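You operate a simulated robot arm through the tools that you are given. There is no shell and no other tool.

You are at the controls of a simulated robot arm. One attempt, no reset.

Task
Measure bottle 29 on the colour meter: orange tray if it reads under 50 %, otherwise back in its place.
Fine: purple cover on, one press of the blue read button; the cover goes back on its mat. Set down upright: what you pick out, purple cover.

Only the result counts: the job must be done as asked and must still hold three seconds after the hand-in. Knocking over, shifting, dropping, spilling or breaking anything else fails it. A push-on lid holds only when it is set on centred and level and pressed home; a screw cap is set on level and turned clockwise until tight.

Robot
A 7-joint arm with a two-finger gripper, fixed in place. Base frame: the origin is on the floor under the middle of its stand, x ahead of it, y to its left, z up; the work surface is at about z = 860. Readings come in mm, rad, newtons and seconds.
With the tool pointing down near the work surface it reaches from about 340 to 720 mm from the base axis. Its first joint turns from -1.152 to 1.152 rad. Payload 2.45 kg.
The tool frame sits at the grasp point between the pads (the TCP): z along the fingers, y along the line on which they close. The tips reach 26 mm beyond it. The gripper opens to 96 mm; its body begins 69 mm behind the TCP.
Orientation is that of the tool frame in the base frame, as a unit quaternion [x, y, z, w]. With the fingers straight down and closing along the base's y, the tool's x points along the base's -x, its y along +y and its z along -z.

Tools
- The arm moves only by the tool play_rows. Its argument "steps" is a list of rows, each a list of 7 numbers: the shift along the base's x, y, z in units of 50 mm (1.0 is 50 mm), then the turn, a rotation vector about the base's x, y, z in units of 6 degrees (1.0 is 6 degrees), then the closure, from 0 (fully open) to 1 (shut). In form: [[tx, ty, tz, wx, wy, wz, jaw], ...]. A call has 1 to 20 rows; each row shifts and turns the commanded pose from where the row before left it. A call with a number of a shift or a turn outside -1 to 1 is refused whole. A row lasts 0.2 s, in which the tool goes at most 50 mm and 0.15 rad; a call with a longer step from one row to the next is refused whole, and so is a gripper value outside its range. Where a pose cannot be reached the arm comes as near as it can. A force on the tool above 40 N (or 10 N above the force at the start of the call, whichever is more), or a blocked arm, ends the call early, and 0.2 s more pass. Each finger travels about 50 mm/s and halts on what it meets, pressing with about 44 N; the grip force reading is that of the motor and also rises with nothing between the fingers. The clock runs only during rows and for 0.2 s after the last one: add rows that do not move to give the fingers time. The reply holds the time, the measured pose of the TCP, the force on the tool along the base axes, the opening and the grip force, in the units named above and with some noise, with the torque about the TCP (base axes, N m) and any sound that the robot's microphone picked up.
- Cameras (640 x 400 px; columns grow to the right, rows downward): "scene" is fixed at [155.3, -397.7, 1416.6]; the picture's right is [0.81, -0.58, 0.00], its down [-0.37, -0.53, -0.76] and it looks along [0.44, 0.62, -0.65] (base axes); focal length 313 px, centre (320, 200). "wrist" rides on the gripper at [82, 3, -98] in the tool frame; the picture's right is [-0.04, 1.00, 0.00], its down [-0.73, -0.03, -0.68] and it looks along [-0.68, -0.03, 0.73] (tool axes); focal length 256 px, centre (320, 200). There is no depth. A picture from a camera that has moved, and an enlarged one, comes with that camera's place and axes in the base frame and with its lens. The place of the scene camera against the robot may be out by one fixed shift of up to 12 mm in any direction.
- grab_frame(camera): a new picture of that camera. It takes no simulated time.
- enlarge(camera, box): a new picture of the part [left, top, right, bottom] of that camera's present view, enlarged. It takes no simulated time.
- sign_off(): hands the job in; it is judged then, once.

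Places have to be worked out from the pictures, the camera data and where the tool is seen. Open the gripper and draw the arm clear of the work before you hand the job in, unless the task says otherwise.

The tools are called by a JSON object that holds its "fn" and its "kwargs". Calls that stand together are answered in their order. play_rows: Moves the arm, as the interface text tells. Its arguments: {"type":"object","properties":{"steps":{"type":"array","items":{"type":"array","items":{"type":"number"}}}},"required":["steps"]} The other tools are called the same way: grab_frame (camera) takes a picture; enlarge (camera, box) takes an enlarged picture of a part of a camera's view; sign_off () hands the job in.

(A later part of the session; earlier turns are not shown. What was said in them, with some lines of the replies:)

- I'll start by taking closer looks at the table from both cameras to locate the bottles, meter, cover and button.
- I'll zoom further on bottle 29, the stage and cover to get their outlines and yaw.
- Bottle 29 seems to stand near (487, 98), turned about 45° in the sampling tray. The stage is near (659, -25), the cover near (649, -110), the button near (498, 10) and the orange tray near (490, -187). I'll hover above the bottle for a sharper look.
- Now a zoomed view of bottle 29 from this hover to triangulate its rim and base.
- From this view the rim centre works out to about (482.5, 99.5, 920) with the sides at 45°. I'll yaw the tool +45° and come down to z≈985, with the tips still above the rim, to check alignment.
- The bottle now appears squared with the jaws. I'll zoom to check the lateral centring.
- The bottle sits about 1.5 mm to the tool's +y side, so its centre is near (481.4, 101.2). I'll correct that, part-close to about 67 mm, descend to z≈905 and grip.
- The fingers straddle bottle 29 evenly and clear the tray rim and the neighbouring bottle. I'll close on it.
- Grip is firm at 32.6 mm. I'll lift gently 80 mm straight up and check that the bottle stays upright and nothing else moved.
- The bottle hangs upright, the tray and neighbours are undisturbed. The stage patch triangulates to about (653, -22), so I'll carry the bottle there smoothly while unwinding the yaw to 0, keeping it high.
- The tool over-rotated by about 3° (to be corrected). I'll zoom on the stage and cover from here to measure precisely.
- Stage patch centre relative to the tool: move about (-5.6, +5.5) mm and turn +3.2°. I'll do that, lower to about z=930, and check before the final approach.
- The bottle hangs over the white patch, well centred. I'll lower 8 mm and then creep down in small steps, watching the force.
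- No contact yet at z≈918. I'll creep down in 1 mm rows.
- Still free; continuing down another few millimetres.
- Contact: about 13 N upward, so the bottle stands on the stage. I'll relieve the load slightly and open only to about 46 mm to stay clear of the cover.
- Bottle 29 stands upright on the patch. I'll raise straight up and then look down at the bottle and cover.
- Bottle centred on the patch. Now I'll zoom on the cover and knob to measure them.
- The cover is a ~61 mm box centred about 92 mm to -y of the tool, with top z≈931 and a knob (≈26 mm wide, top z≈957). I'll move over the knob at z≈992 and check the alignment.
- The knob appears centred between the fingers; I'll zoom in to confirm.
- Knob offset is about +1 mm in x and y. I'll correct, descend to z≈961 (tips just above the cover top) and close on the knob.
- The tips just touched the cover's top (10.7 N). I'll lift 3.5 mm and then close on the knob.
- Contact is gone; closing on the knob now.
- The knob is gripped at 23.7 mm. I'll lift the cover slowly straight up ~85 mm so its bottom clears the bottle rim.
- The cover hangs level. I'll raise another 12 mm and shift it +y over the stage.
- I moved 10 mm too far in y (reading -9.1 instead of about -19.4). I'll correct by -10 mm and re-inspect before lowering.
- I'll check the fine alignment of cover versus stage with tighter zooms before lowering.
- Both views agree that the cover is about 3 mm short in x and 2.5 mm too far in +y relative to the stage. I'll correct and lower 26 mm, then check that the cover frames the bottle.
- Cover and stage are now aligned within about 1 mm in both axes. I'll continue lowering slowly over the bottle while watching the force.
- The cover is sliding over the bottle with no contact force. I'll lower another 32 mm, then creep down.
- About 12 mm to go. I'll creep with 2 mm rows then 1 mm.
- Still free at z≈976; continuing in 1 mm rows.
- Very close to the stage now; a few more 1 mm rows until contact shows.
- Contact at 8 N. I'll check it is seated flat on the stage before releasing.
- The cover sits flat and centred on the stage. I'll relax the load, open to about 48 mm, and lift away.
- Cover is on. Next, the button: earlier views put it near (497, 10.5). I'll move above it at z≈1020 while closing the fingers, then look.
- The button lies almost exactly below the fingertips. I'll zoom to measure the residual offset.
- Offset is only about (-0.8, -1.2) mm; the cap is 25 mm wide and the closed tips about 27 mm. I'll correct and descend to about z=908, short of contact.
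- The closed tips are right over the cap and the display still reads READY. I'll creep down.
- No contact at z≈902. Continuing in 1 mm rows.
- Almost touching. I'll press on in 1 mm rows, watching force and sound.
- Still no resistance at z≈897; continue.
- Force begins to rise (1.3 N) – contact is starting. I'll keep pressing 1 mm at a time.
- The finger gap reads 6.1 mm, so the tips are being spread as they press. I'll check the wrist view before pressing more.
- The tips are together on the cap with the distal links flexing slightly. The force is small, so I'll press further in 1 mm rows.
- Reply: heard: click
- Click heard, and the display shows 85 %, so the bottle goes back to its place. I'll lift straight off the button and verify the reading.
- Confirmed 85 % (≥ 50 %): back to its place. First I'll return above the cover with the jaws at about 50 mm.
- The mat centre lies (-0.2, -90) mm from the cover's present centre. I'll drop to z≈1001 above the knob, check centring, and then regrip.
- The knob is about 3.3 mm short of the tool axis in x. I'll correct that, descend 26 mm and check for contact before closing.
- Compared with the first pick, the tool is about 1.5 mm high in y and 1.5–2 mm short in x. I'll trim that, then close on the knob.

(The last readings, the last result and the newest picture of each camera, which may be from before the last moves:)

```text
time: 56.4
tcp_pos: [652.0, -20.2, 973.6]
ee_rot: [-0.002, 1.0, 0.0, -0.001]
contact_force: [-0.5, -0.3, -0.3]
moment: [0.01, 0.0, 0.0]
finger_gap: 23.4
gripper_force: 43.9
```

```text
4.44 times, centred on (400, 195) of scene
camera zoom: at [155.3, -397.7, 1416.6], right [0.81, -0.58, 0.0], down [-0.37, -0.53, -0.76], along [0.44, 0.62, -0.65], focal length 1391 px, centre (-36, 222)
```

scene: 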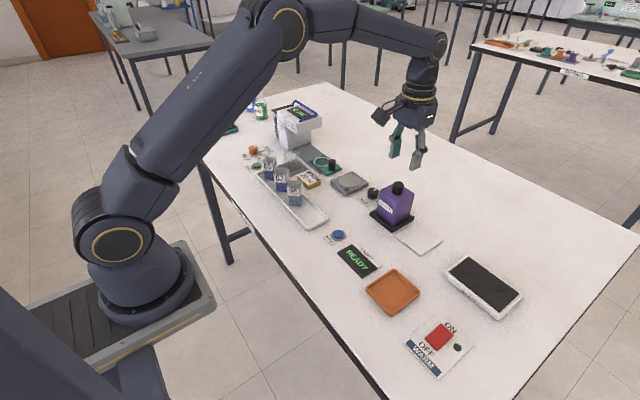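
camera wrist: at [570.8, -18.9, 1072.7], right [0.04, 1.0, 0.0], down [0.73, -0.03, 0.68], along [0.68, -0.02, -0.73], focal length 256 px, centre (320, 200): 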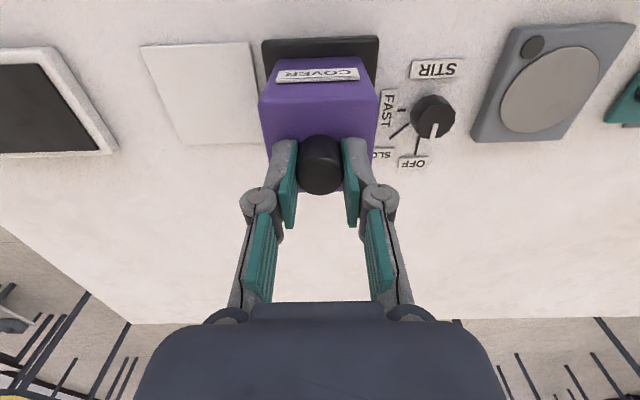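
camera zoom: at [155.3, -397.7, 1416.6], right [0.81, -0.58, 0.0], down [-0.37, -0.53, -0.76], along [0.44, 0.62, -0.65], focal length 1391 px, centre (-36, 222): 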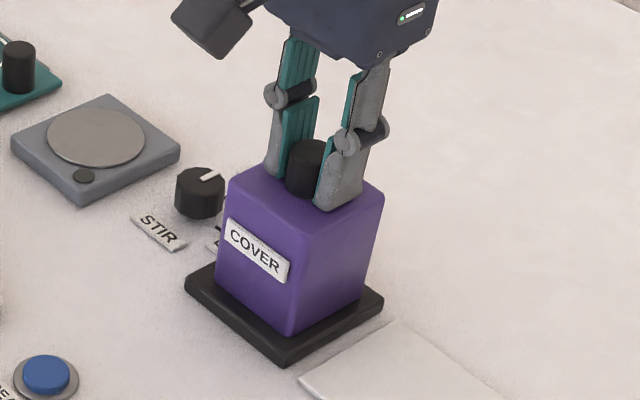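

The knob is gripped with no side load. Lifting the cover straight up 85 mm, slowly.

{"fn": "play_rows", "kwargs": {"steps": [[0, 0, 0.06, 0, 0, 0, 0.9], [0, 0, 0.1, 0, 0, 0, 0.9], [0, 0, 0.14, 0, 0, 0, 0.9], [0, 0, 0.2, 0, 0, 0, 0.9], [0, 0, 0.2, 0, 0, 0, 0.9], [0, 0, 0.2, 0, 0, 0, 0.9], [0, 0, 0.2, 0, 0, 0, 0.9], [0, 0, 0.2, 0, 0, 0, 0.9], [0, 0, 0.2, 0, 0, 0, 0.9], [0, 0, 0.2, 0, 0, 0, 0.9], [0, 0, 0, 0, 0, 0, 0.9]]}}

{"fn": "enlarge", "kwargs": {"camera": "scene", "box": [350, 130, 460, 250]}}

{"fn": "grab_frame", "kwargs": {"camera": "wrist"}}

```text
time: 58.8
tcp_pos: [652.7, -22.0, 1060.1]
ee_rot: [-0.002, 1.0, 0.001, 0.0]
contact_force: [0.4, 0.9, -0.1]
moment: [-0.02, -0.01, 0.03]
finger_gap: 23.7
gripper_force: 44.2
```

```text
3.33 times, centred on (405, 190) of scene
camera zoom: at [155.3, -397.7, 1416.6], right [0.81, -0.58, 0.0], down [-0.37, -0.53, -0.76], along [0.44, 0.62, -0.65], focal length 1043 px, centre (37, 233)
```

zoom: 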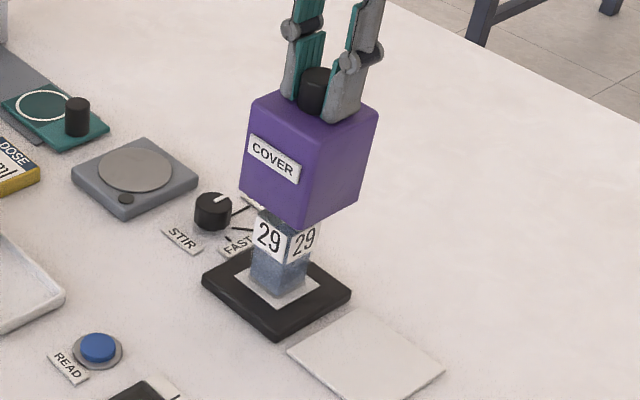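

```text
taken
camera wrist: at [570.2, -20.3, 1159.2], right [0.04, 1.0, 0.0], down [0.73, -0.03, 0.68], along [0.68, -0.02, -0.73], focal length 256 px, centre (320, 200)
```

wrist: 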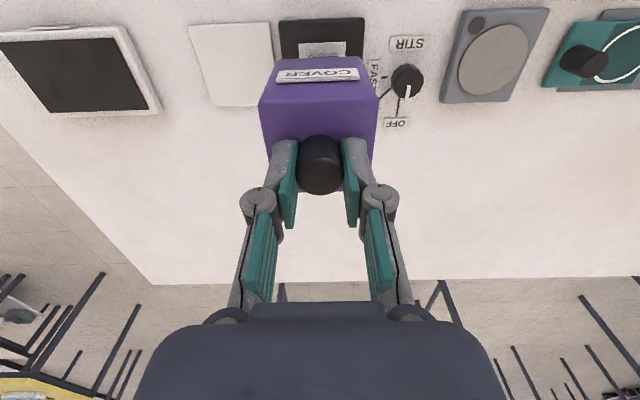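

The bottle stayed put on the stage. Moving the cover -90 mm in y (0.1 + 8×0.2 + 0.1 units) to above its mat.

{"fn": "play_rows", "kwargs": {"steps": [[0, -0.1, 0, 0, 0, 0, 0.9], [0, -0.2, 0, 0, 0, 0, 0.9], [0, -0.2, 0, 0, 0, 0, 0.9], [0, -0.2, 0, 0, 0, 0, 0.9], [0, -0.2, 0, 0, 0, 0, 0.9], [0, -0.2, 0, 0, 0, 0, 0.9], [0, -0.2, 0, 0, 0, 0, 0.9], [0, -0.2, 0, 0, 0, 0, 0.9], [0, -0.2, 0, 0, 0, 0, 0.9], [0, -0.1, 0, 0, 0, 0, 0.9], [0, 0, 0, 0, 0, 0, 0.9], [0, 0, 0, 0, 0, 0, 0.9]]}}

{"fn": "enlarge", "kwargs": {"camera": "wrist", "box": [230, 0, 410, 110]}}

{"fn": "enlarge", "kwargs": {"camera": "scene", "box": [370, 140, 480, 270]}}

```text
time: 61.4
tcp_pos: [652.3, -114.1, 1058.9]
ee_rot: [-0.002, 1.0, 0.0, 0.001]
contact_force: [-0.7, -0.7, -0.3]
moment: [0.0, 0.01, 0.01]
finger_gap: 23.8
gripper_force: 44.5
```

```text
3.56 times, centred on (320, 55) of wrist
camera zoom: at [569.8, -111.3, 1158.4], right [0.04, 1.0, 0.0], down [0.73, -0.03, 0.68], along [0.68, -0.02, -0.73], focal length 910 px, centre (320, 716)
```

zoom: 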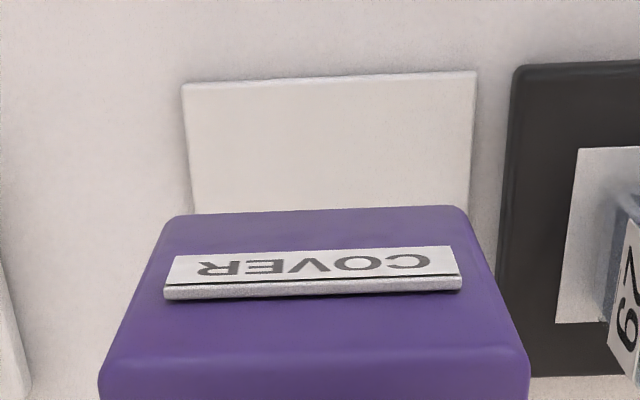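

```text
3.08 times, centred on (425, 205) of scene
camera zoom: at [155.3, -397.7, 1416.6], right [0.81, -0.58, 0.0], down [-0.37, -0.53, -0.76], along [0.44, 0.62, -0.65], focal length 963 px, centre (-3, 185)
```

zoom: 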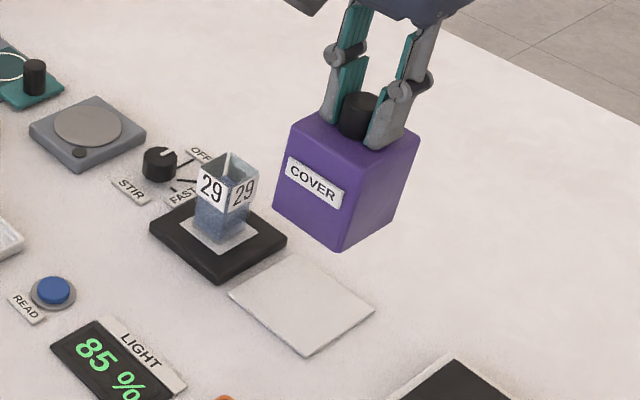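

The cover is ~3.2 mm too far to -y relative to the mat centre. I'll correct (+0.8, +3.2) and lower 75 mm, then check.

{"fn": "play_rows", "kwargs": {"steps": [[0.016, 0.064, 0, 0, 0, 0, 0.9], [0, 0, -0.1, 0, 0, 0, 0.9], [0, 0, -0.2, 0, 0, 0, 0.9], [0, 0, -0.2, 0, 0, 0, 0.9], [0, 0, -0.2, 0, 0, 0, 0.9], [0, 0, -0.2, 0, 0, 0, 0.9], [0, 0, -0.2, 0, 0, 0, 0.9], [0, 0, -0.2, 0, 0, 0, 0.9], [0, 0, -0.2, 0, 0, 0, 0.9], [0, 0, 0, 0, 0, 0, 0.9], [0, 0, 0, 0, 0, 0, 0.9]]}}

{"fn": "enlarge", "kwargs": {"camera": "wrist", "box": [230, 0, 410, 110]}}

{"fn": "enlarge", "kwargs": {"camera": "scene", "box": [370, 160, 470, 270]}}

```text
time: 63.8
tcp_pos: [653.1, -111.2, 985.1]
ee_rot: [-0.001, 1.0, 0.0, 0.0]
contact_force: [0.3, 0.2, 0.4]
moment: [0.0, -0.02, -0.05]
finger_gap: 23.7
gripper_force: 44.0
```

```text
3.56 times, centred on (320, 55) of wrist
camera zoom: at [571.2, -107.4, 1084.3], right [0.04, 1.0, 0.0], down [0.73, -0.03, 0.68], along [0.68, -0.02, -0.73], focal length 910 px, centre (320, 716)
```

zoom: 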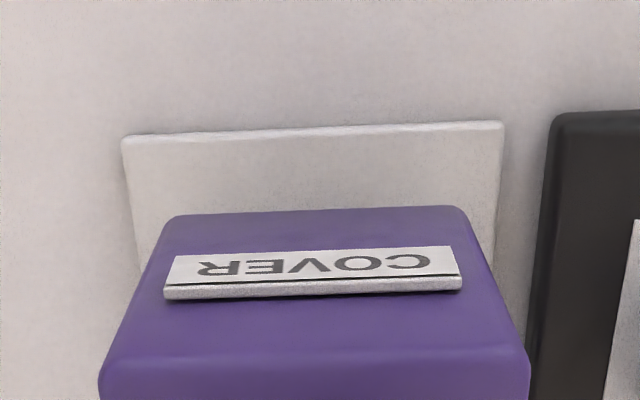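

```text
3.64 times, centred on (420, 215) of scene
camera zoom: at [155.3, -397.7, 1416.6], right [0.81, -0.58, 0.0], down [-0.37, -0.53, -0.76], along [0.44, 0.62, -0.65], focal length 1138 px, centre (-44, 146)
```

zoom: 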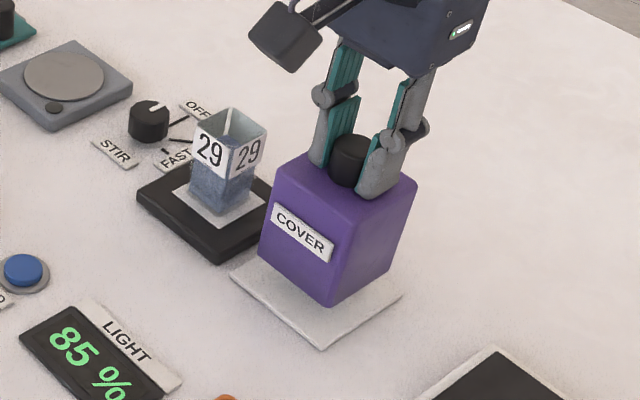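

Now aligned within about 1 mm of the mat centre. I'll lower 14 mm, then creep.

{"fn": "play_rows", "kwargs": {"steps": [[0, 0, -0.1, 0, 0, 0, 0.9], [0, 0, -0.1, 0, 0, 0, 0.9], [0, 0, -0.08, 0, 0, 0, 0.9], [0, 0, 0, 0, 0, 0, 0.9]]}}

```text
time: 64.8
tcp_pos: [652.2, -109.3, 971.0]
ee_rot: [-0.002, 1.0, 0.0, 0.001]
contact_force: [0.3, -0.2, -0.8]
moment: [-0.02, 0.01, 0.05]
finger_gap: 23.6
gripper_force: 44.4
```

Free at z≈971; creeping in 1 mm rows.

{"fn": "play_rows", "kwargs": {"steps": [[0, 0, -0.02, 0, 0, 0, 0.9], [0, 0, -0.02, 0, 0, 0, 0.9], [0, 0, -0.02, 0, 0, 0, 0.9], [0, 0, -0.02, 0, 0, 0, 0.9], [0, 0, 0, 0, 0, 0, 0.9]]}}

{"fn": "enlarge", "kwargs": {"camera": "scene", "box": [390, 190, 450, 260]}}

```text
time: 66.0
tcp_pos: [652.7, -110.0, 966.2]
ee_rot: [-0.001, 1.0, -0.001, 0.0]
contact_force: [-1.1, -0.2, -0.5]
moment: [0.03, 0.02, -0.01]
finger_gap: 23.6
gripper_force: 43.9
```

```text
5.71 times, centred on (420, 225) of scene
camera zoom: at [155.3, -397.7, 1416.6], right [0.81, -0.58, 0.0], down [-0.37, -0.53, -0.76], along [0.44, 0.62, -0.65], focal length 1788 px, centre (-251, 57)
```

zoom: 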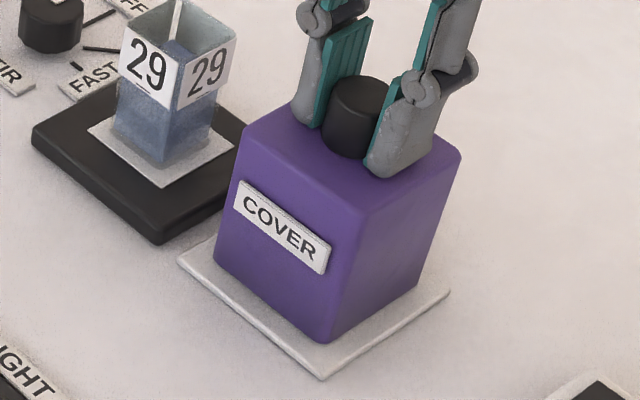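

Nearly down; two more millimetres.

{"fn": "play_rows", "kwargs": {"steps": [[0, 0, -0.02, 0, 0, 0, 0.9], [0, 0, -0.02, 0, 0, 0, 0.9], [0, 0, 0, 0, 0, 0, 0.9]]}}

```text
time: 66.8
tcp_pos: [651.9, -109.4, 965.8]
ee_rot: [-0.002, 1.0, 0.0, 0.0]
contact_force: [0.6, 0.8, -1.0]
moment: [-0.02, 0.02, -0.01]
finger_gap: 23.6
gripper_force: 44.6
```

Still no contact force; continuing 1 mm at a time.

{"fn": "play_rows", "kwargs": {"steps": [[0, 0, -0.02, 0, 0, 0, 0.9], [0, 0, -0.02, 0, 0, 0, 0.9], [0, 0, 0, 0, 0, 0, 0.9]]}}

{"fn": "enlarge", "kwargs": {"camera": "scene", "box": [390, 190, 450, 260]}}

```text
time: 67.6
tcp_pos: [653.1, -110.0, 966.5]
ee_rot: [-0.002, 1.0, 0.0, 0.001]
contact_force: [-3.8, 4.7, 16.6]
moment: [0.1, 0.75, -0.05]
finger_gap: 23.6
gripper_force: 43.4
```

```text
5.71 times, centred on (420, 225) of scene
camera zoom: at [154.9, -397.5, 1416.7], right [0.81, -0.58, 0.0], down [-0.37, -0.53, -0.76], along [0.44, 0.62, -0.65], focal length 1788 px, centre (-251, 57)
```

zoom: 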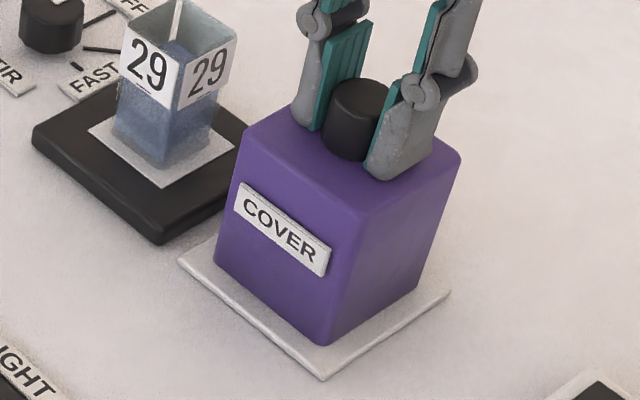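

Firm contact at 16.6 N: the cover rests on its mat. I'll ease 1 mm, open, and rise.

{"fn": "play_rows", "kwargs": {"steps": [[0, 0, 0.022, 0, 0, 0, 0.9], [0, 0, 0, 0, 0, 0, 0.7], [0, 0, 0, 0, 0, 0, 0.6], [0, 0, 0, 0, 0, 0, 0.5], [0, 0, 0, 0, 0, 0, 0.5], [0, 0, 0.1, 0, 0, 0, 0.5], [0, 0, 0.3, 0, 0, 0, 0.5], [0, 0, 0.5, 0, 0, 0, 0.5], [0, 0, 0.5, 0, 0, 0, 0.5], [0, 0, 0.2, 0, 0, 0, 0.5], [0, 0, 0, 0, 0, 0, 0.5]]}}

{"fn": "grab_frame", "kwargs": {"camera": "wrist"}}

{"fn": "enlarge", "kwargs": {"camera": "scene", "box": [360, 160, 470, 270]}}

```text
time: 70.0
tcp_pos: [654.3, -108.7, 1045.7]
ee_rot: [-0.002, 1.0, 0.0, 0.0]
contact_force: [-0.1, -1.4, 0.2]
moment: [0.01, -0.01, 0.03]
finger_gap: 48.0
gripper_force: 0.0
```

```text
taken
camera wrist: at [572.6, -106.3, 1144.9], right [0.04, 1.0, 0.0], down [0.73, -0.03, 0.68], along [0.68, -0.02, -0.73], focal length 256 px, centre (320, 200)
```

wrist: 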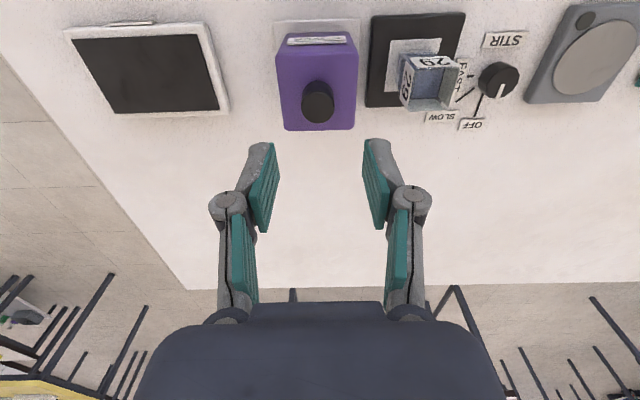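

```text
3.64 times, centred on (415, 215) of scene
camera zoom: at [155.3, -397.7, 1416.6], right [0.81, -0.58, 0.0], down [-0.37, -0.53, -0.76], along [0.44, 0.62, -0.65], focal length 1138 px, centre (-26, 146)
```

zoom: 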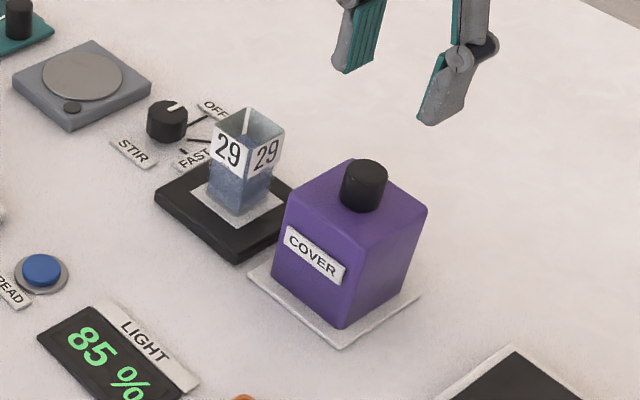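

The cover is upright on its mat. Next I'll move above the bottle on the stage for regrasping.

{"fn": "play_rows", "kwargs": {"steps": [[-0.04, 0.3, 0, 0, 0, 0, 0.52], [0, 0.5, 0, 0, 0, 0, 0.52], [0, 0.5, 0, 0, 0, 0, 0.52], [0, 0.5, 0, 0, 0, 0, 0.52], [0, 0, 0, 0, 0, 0, 0.52], [0, 0, 0, 0, 0, 0, 0.52]]}}

{"fn": "grab_frame", "kwargs": {"camera": "wrist"}}

{"fn": "enlarge", "kwargs": {"camera": "wrist", "box": [260, 10, 380, 130]}}

```text
time: 71.4
tcp_pos: [649.5, -17.2, 1045.1]
ee_rot: [-0.002, 1.0, -0.001, 0.0]
contact_force: [-0.2, -1.4, -0.7]
moment: [0.0, -0.01, 0.02]
finger_gap: 46.2
gripper_force: 0.0
```

```text
taken
camera wrist: at [568.1, -14.8, 1143.5], right [0.04, 1.0, 0.0], down [0.73, -0.03, 0.68], along [0.68, -0.02, -0.73], focal length 256 px, centre (320, 200)
```

wrist: 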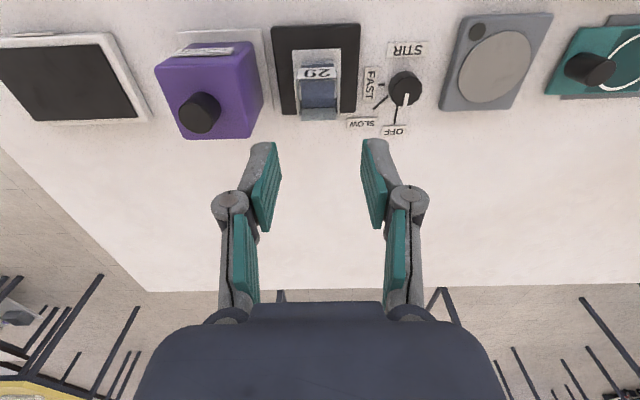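

```text
3.33 times, centred on (320, 70) of wrist
camera zoom: at [568.1, -14.8, 1143.5], right [0.04, 1.0, 0.0], down [0.73, -0.03, 0.68], along [0.68, -0.02, -0.73], focal length 853 px, centre (320, 633)
```

zoom: 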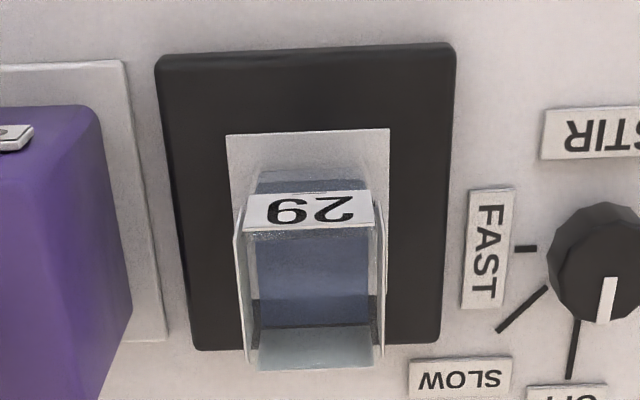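

Relative to the release pose, the tool is about 3 mm high in y and 2.5 mm short in x. I'll correct, descend to z≈975 (tips above the rim), and verify.

{"fn": "play_rows", "kwargs": {"steps": [[0.05, -0.06, 0, 0, 0, 0, 0.52], [0, 0, -0.4, 0, 0, 0, 0.52], [0, 0, -0.5, 0, 0, 0, 0.52], [0, 0, -0.5, 0, 0, 0, 0.52], [0, 0, 0, 0, 0, 0, 0.52], [0, 0, 0, 0, 0, 0, 0.52]]}}

{"fn": "grab_frame", "kwargs": {"camera": "wrist"}}

{"fn": "enlarge", "kwargs": {"camera": "wrist", "box": [250, 60, 390, 200]}}

{"fn": "enlarge", "kwargs": {"camera": "scene", "box": [360, 130, 450, 240]}}

```text
time: 72.8
tcp_pos: [651.6, -22.1, 974.5]
ee_rot: [-0.002, 1.0, 0.0, 0.0]
contact_force: [-0.2, 0.0, -0.1]
moment: [0.0, 0.0, -0.03]
finger_gap: 46.1
gripper_force: 0.1
```

```text
taken
camera wrist: at [569.8, -19.6, 1073.5], right [0.04, 1.0, 0.0], down [0.73, -0.03, 0.68], along [0.68, -0.02, -0.73], focal length 256 px, centre (320, 200)
```

wrist: 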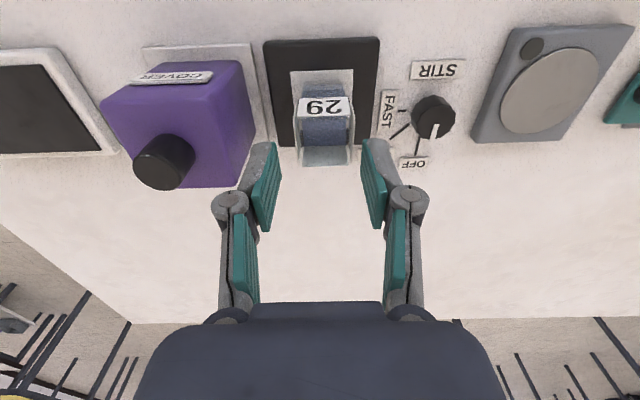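

```text
2.86 times, centred on (320, 130) of wrist
camera zoom: at [569.8, -19.6, 1073.5], right [0.04, 1.0, 0.0], down [0.73, -0.03, 0.68], along [0.68, -0.02, -0.73], focal length 731 px, centre (320, 400)
```

zoom: 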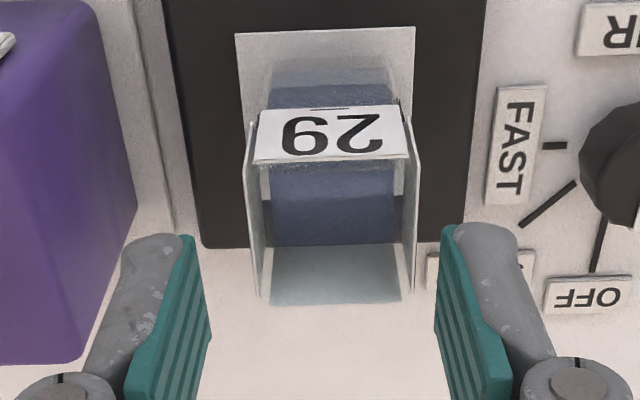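

```text
3.64 times, centred on (405, 185) of scene
camera zoom: at [155.3, -397.7, 1416.6], right [0.81, -0.58, 0.0], down [-0.37, -0.53, -0.76], along [0.44, 0.62, -0.65], focal length 1138 px, centre (11, 254)
```

zoom: 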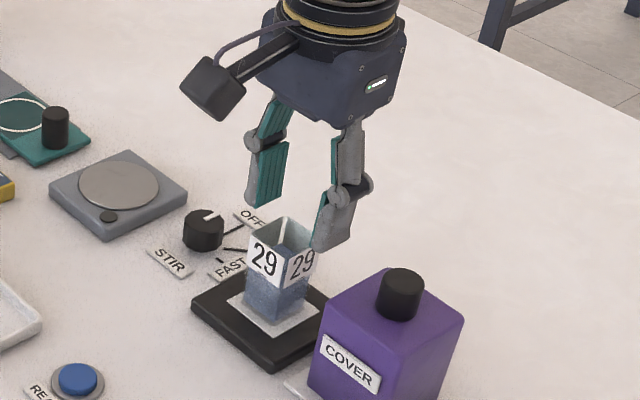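

The bottle is now about 2.5 mm to +y of the jaw centre. I'll trim +2.5 mm and descend to the original grip height.

{"fn": "play_rows", "kwargs": {"steps": [[0, 0.05, 0, 0, 0, 0, 0.52], [0, 0, 0, 0, 0, 0, 0.52], [0, 0, 0, 0, 0, 0, 0.52]]}}

{"fn": "enlarge", "kwargs": {"camera": "wrist", "box": [250, 60, 390, 200]}}

```text
time: 73.6
tcp_pos: [651.6, -19.2, 974.5]
ee_rot: [-0.002, 1.0, 0.0, 0.0]
contact_force: [-0.4, 0.3, 0.2]
moment: [0.02, -0.05, 0.0]
finger_gap: 46.2
gripper_force: 0.1
```

```text
2.86 times, centred on (320, 130) of wrist
camera zoom: at [570.4, -17.5, 1073.2], right [0.04, 1.0, 0.0], down [0.73, -0.03, 0.68], along [0.68, -0.02, -0.73], focal length 731 px, centre (320, 400)
```

zoom: 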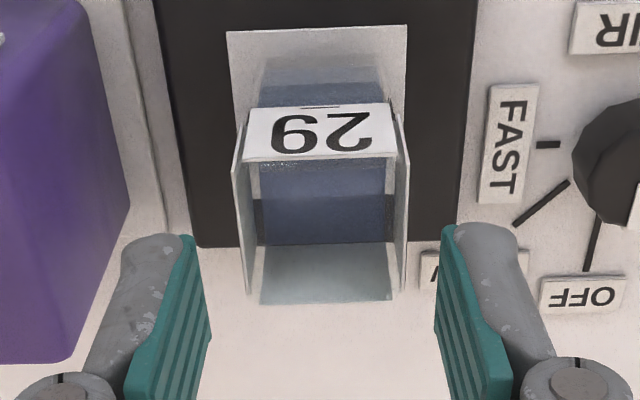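

Centred now. Descending 59 mm to the grip height.

{"fn": "play_rows", "kwargs": {"steps": [[0, 0, -0.2, 0, 0, 0, 0.52], [0, 0, -0.3, 0, 0, 0, 0.52], [0, 0, -0.3, 0, 0, 0, 0.52], [0, 0, -0.2, 0, 0, 0, 0.52], [0, 0, -0.18, 0, 0, 0, 0.52], [0, 0, 0, 0, 0, 0, 0.52], [0, 0, 0, 0, 0, 0, 0.52]]}}

{"fn": "grab_frame", "kwargs": {"camera": "wrist"}}

{"fn": "enlarge", "kwargs": {"camera": "scene", "box": [360, 150, 450, 240]}}

```text
time: 75.2
tcp_pos: [653.5, -20.0, 914.8]
ee_rot: [-0.002, 1.0, -0.001, 0.0]
contact_force: [-1.0, 0.5, -0.3]
moment: [0.03, 0.01, 0.02]
finger_gap: 46.1
gripper_force: 0.1
```

```text
taken
camera wrist: at [571.1, -18.2, 1013.8], right [0.04, 1.0, 0.0], down [0.73, -0.03, 0.68], along [0.68, -0.02, -0.73], focal length 256 px, centre (320, 200)
```

wrist: 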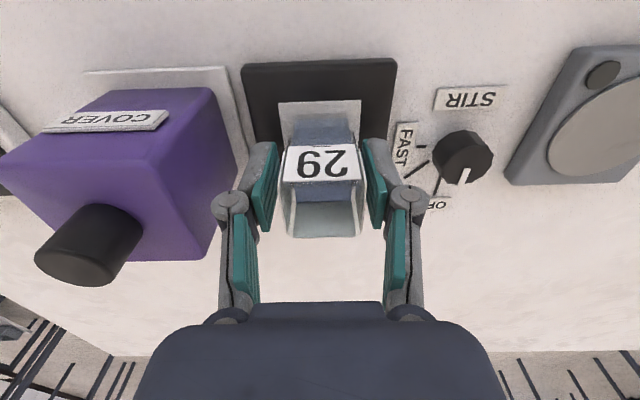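

```text
4.44 times, centred on (405, 195) of scene
camera zoom: at [155.3, -397.7, 1416.6], right [0.81, -0.58, 0.0], down [-0.37, -0.53, -0.76], along [0.44, 0.62, -0.65], focal length 1391 px, centre (-58, 222)
```

zoom: 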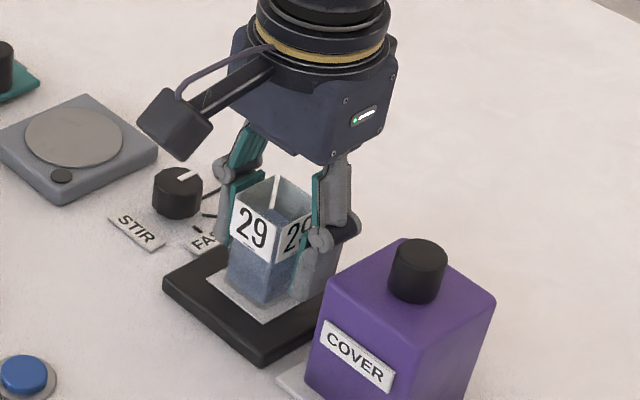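

The jaws straddle the bottle exactly as at release (same image position). Closing gently.

{"fn": "play_rows", "kwargs": {"steps": [[0, 0, 0, 0, 0, 0, 0.6], [0, 0, 0, 0, 0, 0, 0.66], [0, 0, 0, 0, 0, 0, 0.72], [0, 0, 0, 0, 0, 0, 0.8], [0, 0, 0, 0, 0, 0, 0.8], [0, 0, 0.1, 0, 0, 0, 0.8], [0, 0, 0.2, 0, 0, 0, 0.8], [0, 0, 0.2, 0, 0, 0, 0.8], [0, 0, 0.2, 0, 0, 0, 0.8], [0, 0, 0.2, 0, 0, 0, 0.8], [0, 0, 0.2, 0, 0, 0, 0.8], [0, 0, 0.2, 0, 0, 0, 0.8], [0, 0, 0.2, 0, 0, 0, 0.8], [0, 0, 0.1, 0, 0, 0, 0.8], [0, 0, 0, 0, 0, 0, 0.8]]}}

{"fn": "grab_frame", "kwargs": {"camera": "wrist"}}

{"fn": "grab_frame", "kwargs": {"camera": "scene"}}

```text
time: 78.4
tcp_pos: [654.0, -20.4, 996.0]
ee_rot: [-0.002, 1.0, 0.0, 0.0]
contact_force: [0.1, 0.0, -0.4]
moment: [0.0, -0.01, 0.04]
finger_gap: 32.7
gripper_force: 44.0
```

```text
taken
camera wrist: at [571.5, -17.6, 1094.7], right [0.04, 1.0, 0.0], down [0.73, -0.03, 0.68], along [0.68, -0.02, -0.73], focal length 256 px, centre (320, 200)
```

wrist: 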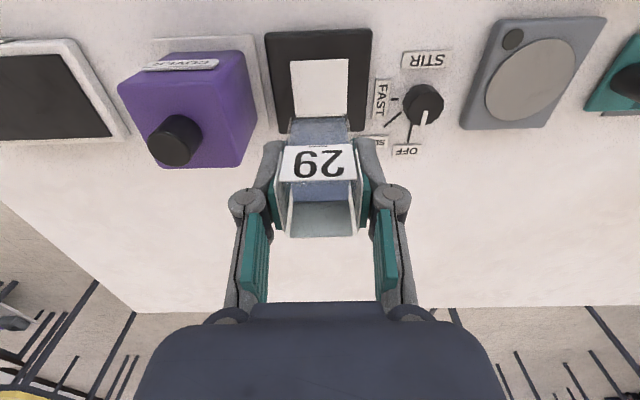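

```text
taken
```

scene: 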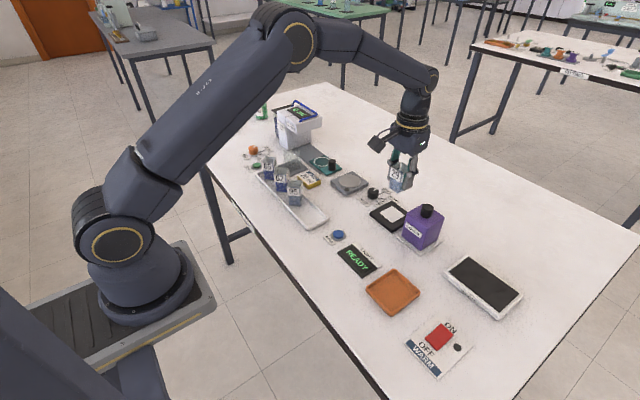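

The bottle is held upright, cover and stage are in order. I'll carry it back over its slot near (482.5, 100.5), turning +45° smoothly on the way.

{"fn": "play_rows", "kwargs": {"steps": [[-0.1094, 0.0774, 0, 0, 0, 0.2404, 0.8], [-0.1751, 0.1238, 0, 0, 0, 0.3846, 0.8], [-0.2188, 0.1547, 0, 0, 0, 0.4808, 0.8], [-0.2188, 0.1547, 0, 0, 0, 0.4808, 0.8], [-0.2188, 0.1547, 0, 0, 0, 0.4808, 0.8], [-0.2188, 0.1547, 0, 0, 0, 0.4808, 0.8], [-0.2188, 0.1547, 0, 0, 0, 0.4808, 0.8], [-0.2188, 0.1547, 0, 0, 0, 0.4808, 0.8], [-0.2188, 0.1547, 0, 0, 0, 0.4808, 0.8], [-0.2188, 0.1547, 0, 0, 0, 0.4808, 0.8], [-0.2188, 0.1547, 0, 0, 0, 0.4808, 0.8], [-0.2188, 0.1547, 0, 0, 0, 0.4808, 0.8], [-0.2188, 0.1547, 0, 0, 0, 0.4808, 0.8], [-0.2188, 0.1547, 0, 0, 0, 0.4808, 0.8], [-0.2188, 0.1547, 0, 0, 0, 0.4808, 0.8], [-0.1751, 0.1238, 0, 0, 0, 0.3846, 0.8], [-0.1094, 0.0774, 0, 0, 0, 0.2404, 0.8], [0, 0, 0, 0, 0, 0, 0.8], [0, 0, 0, 0, 0, 0, 0.8]]}}

{"fn": "grab_frame", "kwargs": {"camera": "wrist"}}

{"fn": "grab_frame", "kwargs": {"camera": "scene"}}

```text
time: 82.4
tcp_pos: [482.6, 100.0, 994.5]
ee_rot: [-0.385, 0.923, 0.0, 0.0]
contact_force: [0.4, 1.2, -0.9]
moment: [-0.03, 0.0, 0.02]
finger_gap: 32.9
gripper_force: 44.0
```

```text
taken
camera wrist: at [422.9, 44.0, 1094.2], right [-0.68, 0.73, 0.0], down [0.54, 0.5, 0.68], along [0.5, 0.46, -0.73], focal length 256 px, centre (320, 200)
```

wrist: 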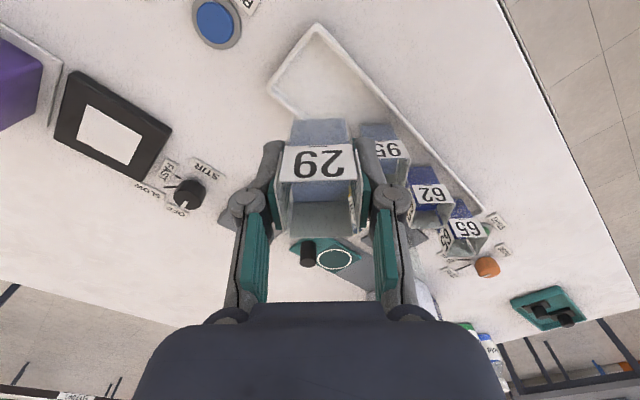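

```text
taken
```

scene: 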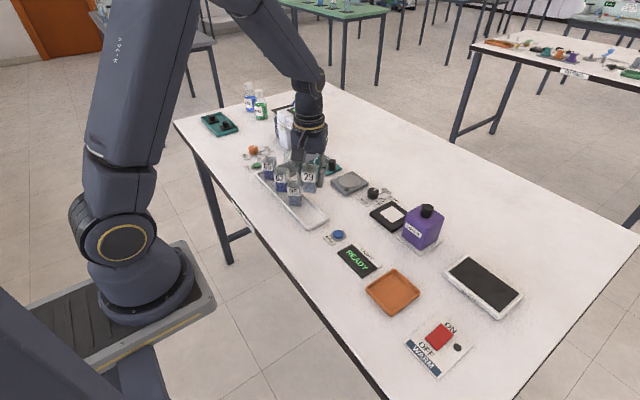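

The tray corners appear at the same pixels as right after the first lift, so the slot position matches. I'll lower 75 mm and re-check.

{"fn": "play_rows", "kwargs": {"steps": [[0, 0, -0.1, 0, 0, 0, 0.8], [0, 0, -0.2, 0, 0, 0, 0.8], [0, 0, -0.2, 0, 0, 0, 0.8], [0, 0, -0.2, 0, 0, 0, 0.8], [0, 0, -0.2, 0, 0, 0, 0.8], [0, 0, -0.2, 0, 0, 0, 0.8], [0, 0, -0.2, 0, 0, 0, 0.8], [0, 0, -0.16, 0, 0, 0, 0.8], [0, 0, -0.06, 0, 0, 0, 0.8], [0, 0, 0, 0, 0, 0, 0.8], [0, 0, 0, 0, 0, 0, 0.8]]}}

{"fn": "grab_frame", "kwargs": {"camera": "wrist"}}

{"fn": "enlarge", "kwargs": {"camera": "scene", "box": [280, 180, 340, 230]}}

```text
time: 84.8
tcp_pos: [482.5, 101.9, 919.6]
ee_rot: [-0.384, 0.924, 0.0, 0.0]
contact_force: [0.8, -0.2, -0.1]
moment: [0.01, -0.04, -0.01]
finger_gap: 32.5
gripper_force: 44.0
```

```text
taken
camera wrist: at [422.0, 44.9, 1018.7], right [-0.68, 0.73, 0.0], down [0.54, 0.5, 0.68], along [0.5, 0.46, -0.73], focal length 256 px, centre (320, 200)
```

wrist: 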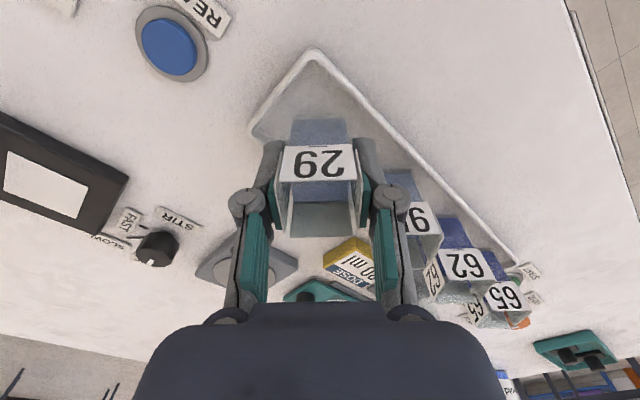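

```text
8.00 times, centred on (310, 205) of scene
camera zoom: at [155.3, -397.7, 1416.6], right [0.81, -0.58, 0.0], down [-0.37, -0.53, -0.76], along [0.44, 0.62, -0.65], focal length 2504 px, centre (400, 160)
```

zoom: 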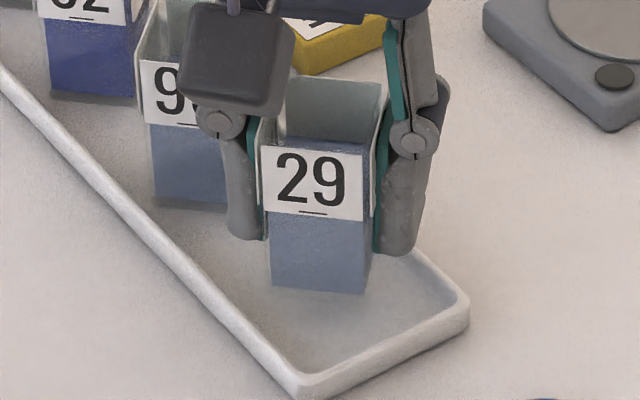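

The bottle's position over the slot matches the original pixel position to within about 1 mm. I'll lower 8 mm and then creep to contact.

{"fn": "play_rows", "kwargs": {"steps": [[0, 0, -0.06, 0, 0, 0, 0.8], [0, 0, -0.06, 0, 0, 0, 0.8], [0, 0, -0.04, 0, 0, 0, 0.8], [0, 0, 0, 0, 0, 0, 0.8]]}}

```text
time: 85.8
tcp_pos: [483.3, 98.7, 911.3]
ee_rot: [-0.384, 0.923, 0.0, 0.0]
contact_force: [-0.1, 0.5, -0.3]
moment: [-0.01, 0.0, 0.0]
finger_gap: 32.8
gripper_force: 44.1
```

Still free at z≈911; creeping in 1 mm rows.

{"fn": "play_rows", "kwargs": {"steps": [[0, 0, -0.02, 0, 0, 0, 0.8], [0, 0, -0.02, 0, 0, 0, 0.8], [0, 0, 0, 0, 0, 0, 0.8]]}}

```text
time: 86.6
tcp_pos: [482.0, 98.9, 908.9]
ee_rot: [-0.384, 0.923, 0.0, 0.0]
contact_force: [0.2, 0.4, -0.8]
moment: [0.04, -0.03, -0.02]
finger_gap: 32.9
gripper_force: 44.3
```

Still free; continue.

{"fn": "play_rows", "kwargs": {"steps": [[0, 0, -0.02, 0, 0, 0, 0.8], [0, 0, -0.02, 0, 0, 0, 0.8], [0, 0, 0, 0, 0, 0, 0.8]]}}

{"fn": "enlarge", "kwargs": {"camera": "scene", "box": [280, 180, 340, 230]}}

```text
time: 87.4
tcp_pos: [482.2, 99.5, 907.5]
ee_rot: [-0.383, 0.924, 0.0, 0.001]
contact_force: [0.9, -0.1, -0.3]
moment: [-0.02, 0.0, -0.01]
finger_gap: 32.8
gripper_force: 43.7
```

```text
8.00 times, centred on (310, 205) of scene
camera zoom: at [155.3, -397.7, 1416.6], right [0.81, -0.58, 0.0], down [-0.37, -0.53, -0.76], along [0.44, 0.62, -0.65], focal length 2504 px, centre (400, 160)
```

zoom: 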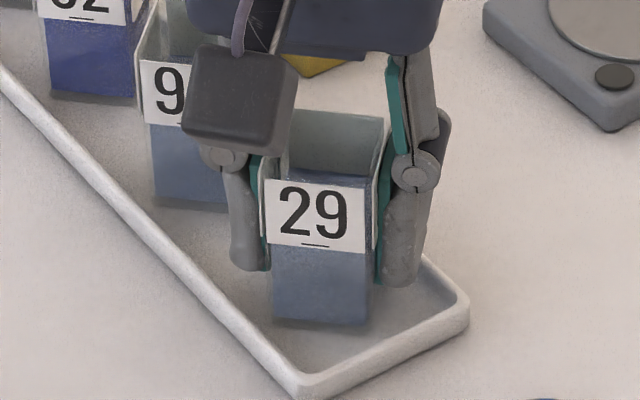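

Nearly down; it sits about 1 mm off toward (+x, -y) compared with the original. I'll trim that and keep creeping.

{"fn": "play_rows", "kwargs": {"steps": [[-0.016, 0.012, 0.01, 0, 0, 0, 0.8], [0, 0, -0.02, 0, 0, 0, 0.8], [0, 0, -0.01, 0, 0, 0, 0.8], [0, 0, 0, 0, 0, 0, 0.8]]}}

```text
time: 88.4
tcp_pos: [482.0, 100.2, 906.8]
ee_rot: [-0.383, 0.924, 0.0, 0.0]
contact_force: [-6.4, -1.0, 23.7]
moment: [-0.08, 0.3, -0.03]
finger_gap: 32.9
gripper_force: 44.4
```

Contact at 24 N: the bottle stands on the tray floor. I'll ease up 0.8 mm, open slowly to about 62 mm, and look.

{"fn": "play_rows", "kwargs": {"steps": [[0, 0, 0.016, 0, 0, 0, 0.8], [0, 0, 0, 0, 0, 0, 0.62], [0, 0, 0, 0, 0, 0, 0.58], [0, 0, 0, 0, 0, 0, 0.5], [0, 0, 0, 0, 0, 0, 0.4], [0, 0, 0, 0, 0, 0, 0.35], [0, 0, 0, 0, 0, 0, 0.35]]}}

{"fn": "grab_frame", "kwargs": {"camera": "wrist"}}

{"fn": "enlarge", "kwargs": {"camera": "scene", "box": [280, 180, 340, 230]}}

```text
time: 90.0
tcp_pos: [481.6, 99.1, 907.9]
ee_rot: [-0.384, 0.924, -0.001, 0.0]
contact_force: [0.0, 0.0, 0.4]
moment: [-0.02, 0.02, 0.01]
finger_gap: 62.6
gripper_force: 0.0
```

```text
taken
camera wrist: at [422.1, 43.9, 1005.5], right [-0.68, 0.73, 0.0], down [0.54, 0.5, 0.68], along [0.5, 0.46, -0.73], focal length 256 px, centre (320, 200)
```

wrist: 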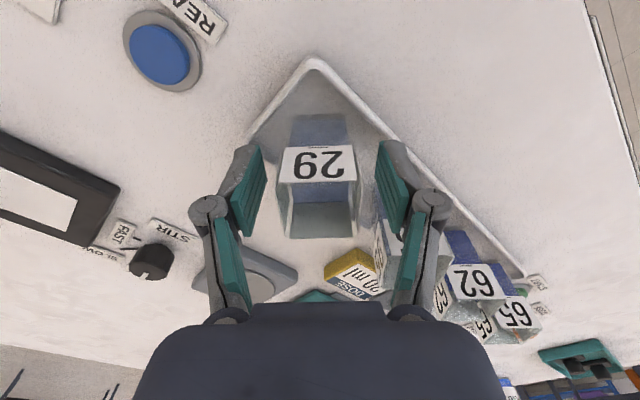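

```text
8.00 times, centred on (310, 205) of scene
camera zoom: at [155.3, -397.7, 1416.6], right [0.81, -0.58, 0.0], down [-0.37, -0.53, -0.76], along [0.44, 0.62, -0.65], focal length 2504 px, centre (400, 160)
```

zoom: 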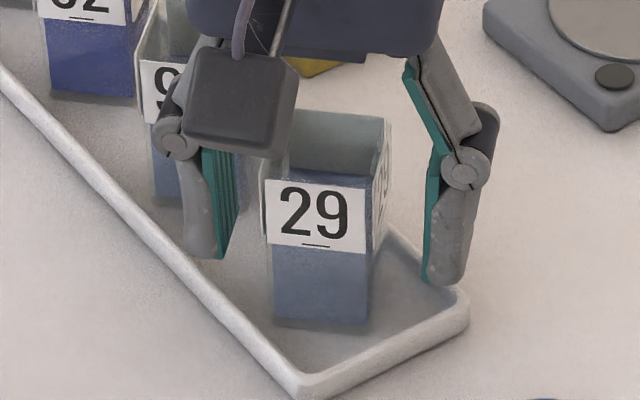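

Bottle 29 stands upright in its slot within about 1 mm of its original spot. Rising straight up and clear.

{"fn": "play_rows", "kwargs": {"steps": [[0, 0, 0.1, 0, 0, 0, 0.35], [0, 0, 0.2, 0, 0, 0, 0.35], [0, 0, 0.3, 0, 0, 0, 0.35], [0, 0, 0.5, 0, 0, 0, 0.35], [0, 0, 0.6, 0, 0, 0, 0.35], [0, 0, 0.8, 0, 0, 0, 0.3], [0, 0, 0.8, 0, 0, 0, 0.2], [-0.3, 0, 0.8, 0, 0, -0.9, 0.1], [-0.5, 0, 0.6, 0, 0, -0.9, 0], [-0.5, 0, 0.4, 0, 0, -0.9, 0], [-0.5, 0, 0.3, 0, 0, -0.9, 0], [-0.3, 0, 0, 0, 0, -0.9, 0], [0, 0, 0, 0, 0, -0.9, 0], [0, 0, 0, 0, 0, -0.9, 0], [0, 0, 0, 0, 0, -0.9, 0], [0, 0, 0, 0, 0, 0, 0]]}}

{"fn": "grab_frame", "kwargs": {"camera": "scene"}}

{"fn": "grab_frame", "kwargs": {"camera": "wrist"}}

{"fn": "enlarge", "kwargs": {"camera": "scene", "box": [230, 130, 390, 230]}}

{"fn": "enlarge", "kwargs": {"camera": "scene", "box": [310, 170, 470, 270]}}

```text
time: 93.4
tcp_pos: [376.9, 99.6, 1176.7]
ee_rot: [-0.016, 1.0, 0.0, 0.0]
contact_force: [0.5, -0.1, -1.0]
moment: [0.01, -0.01, 0.02]
finger_gap: 96.1
gripper_force: 0.1
```

```text
taken
```

scene: 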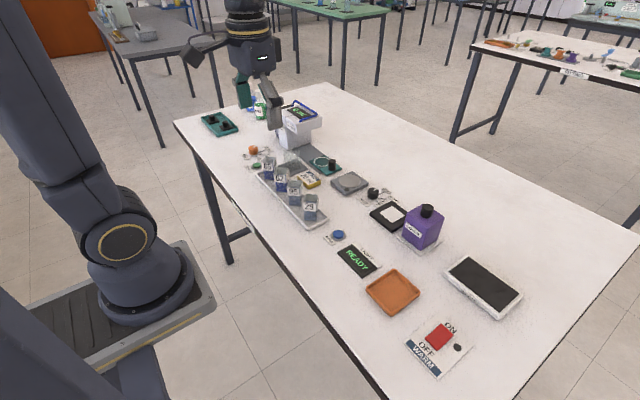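

```text
taken
camera wrist: at [294.9, 100.2, 1276.4], right [0.01, 1.0, 0.0], down [0.73, -0.01, 0.68], along [0.68, -0.01, -0.73], focal length 256 px, centre (320, 200)
```

wrist: 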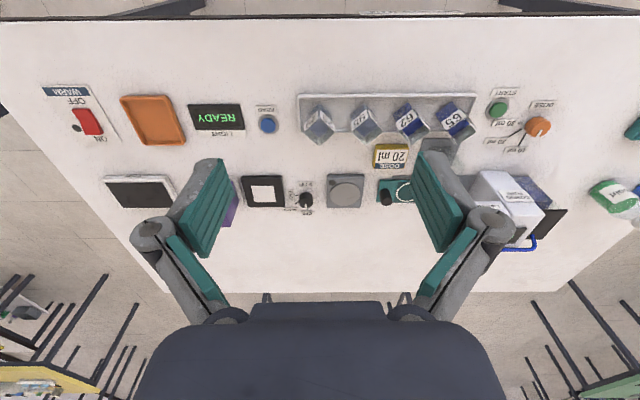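

```text
4.00 times, centred on (310, 180) of scene
camera zoom: at [155.3, -397.7, 1416.6], right [0.81, -0.58, 0.0], down [-0.37, -0.53, -0.76], along [0.44, 0.62, -0.65], focal length 1252 px, centre (360, 280)
```

zoom: 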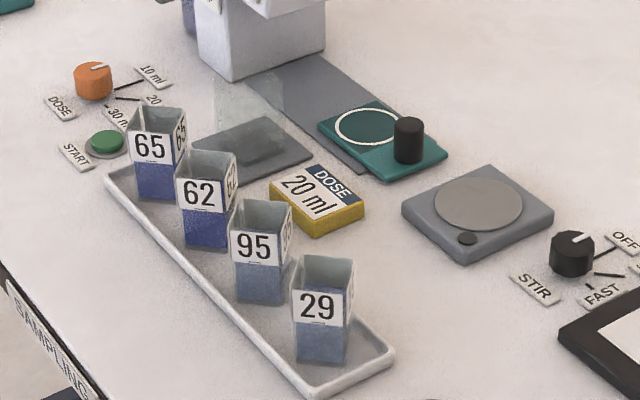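

```text
4.00 times, centred on (390, 220) of scene
camera zoom: at [155.3, -397.7, 1416.6], right [0.81, -0.58, 0.0], down [-0.37, -0.53, -0.76], along [0.44, 0.62, -0.65], focal length 1252 px, centre (40, 120)
```

zoom: 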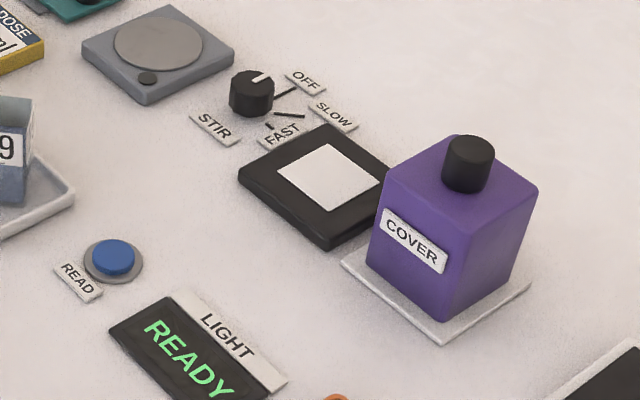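

The end state matches the initial pictures. Bottle 29 stands upright in its slot after reading 85 %, the cover is on its mat, nothing else has moved, and the gripper is open and clear. Handing in.

{"fn": "sign_off", "kwargs": {}}

```text
The job is handed in.
```

Bottle 29 read 85 % on the colour meter, which is not under 50 %, so it went back to its place in the sampling tray instead of the orange tray.

I took the reading with the purple cover on and a single press of the blue button. The cover is back on its mat and the bottle is upright, about 1 mm from where it started. The last pictures show nothing else moved. The gripper was open and the arm clear of the work before I handed the job in.
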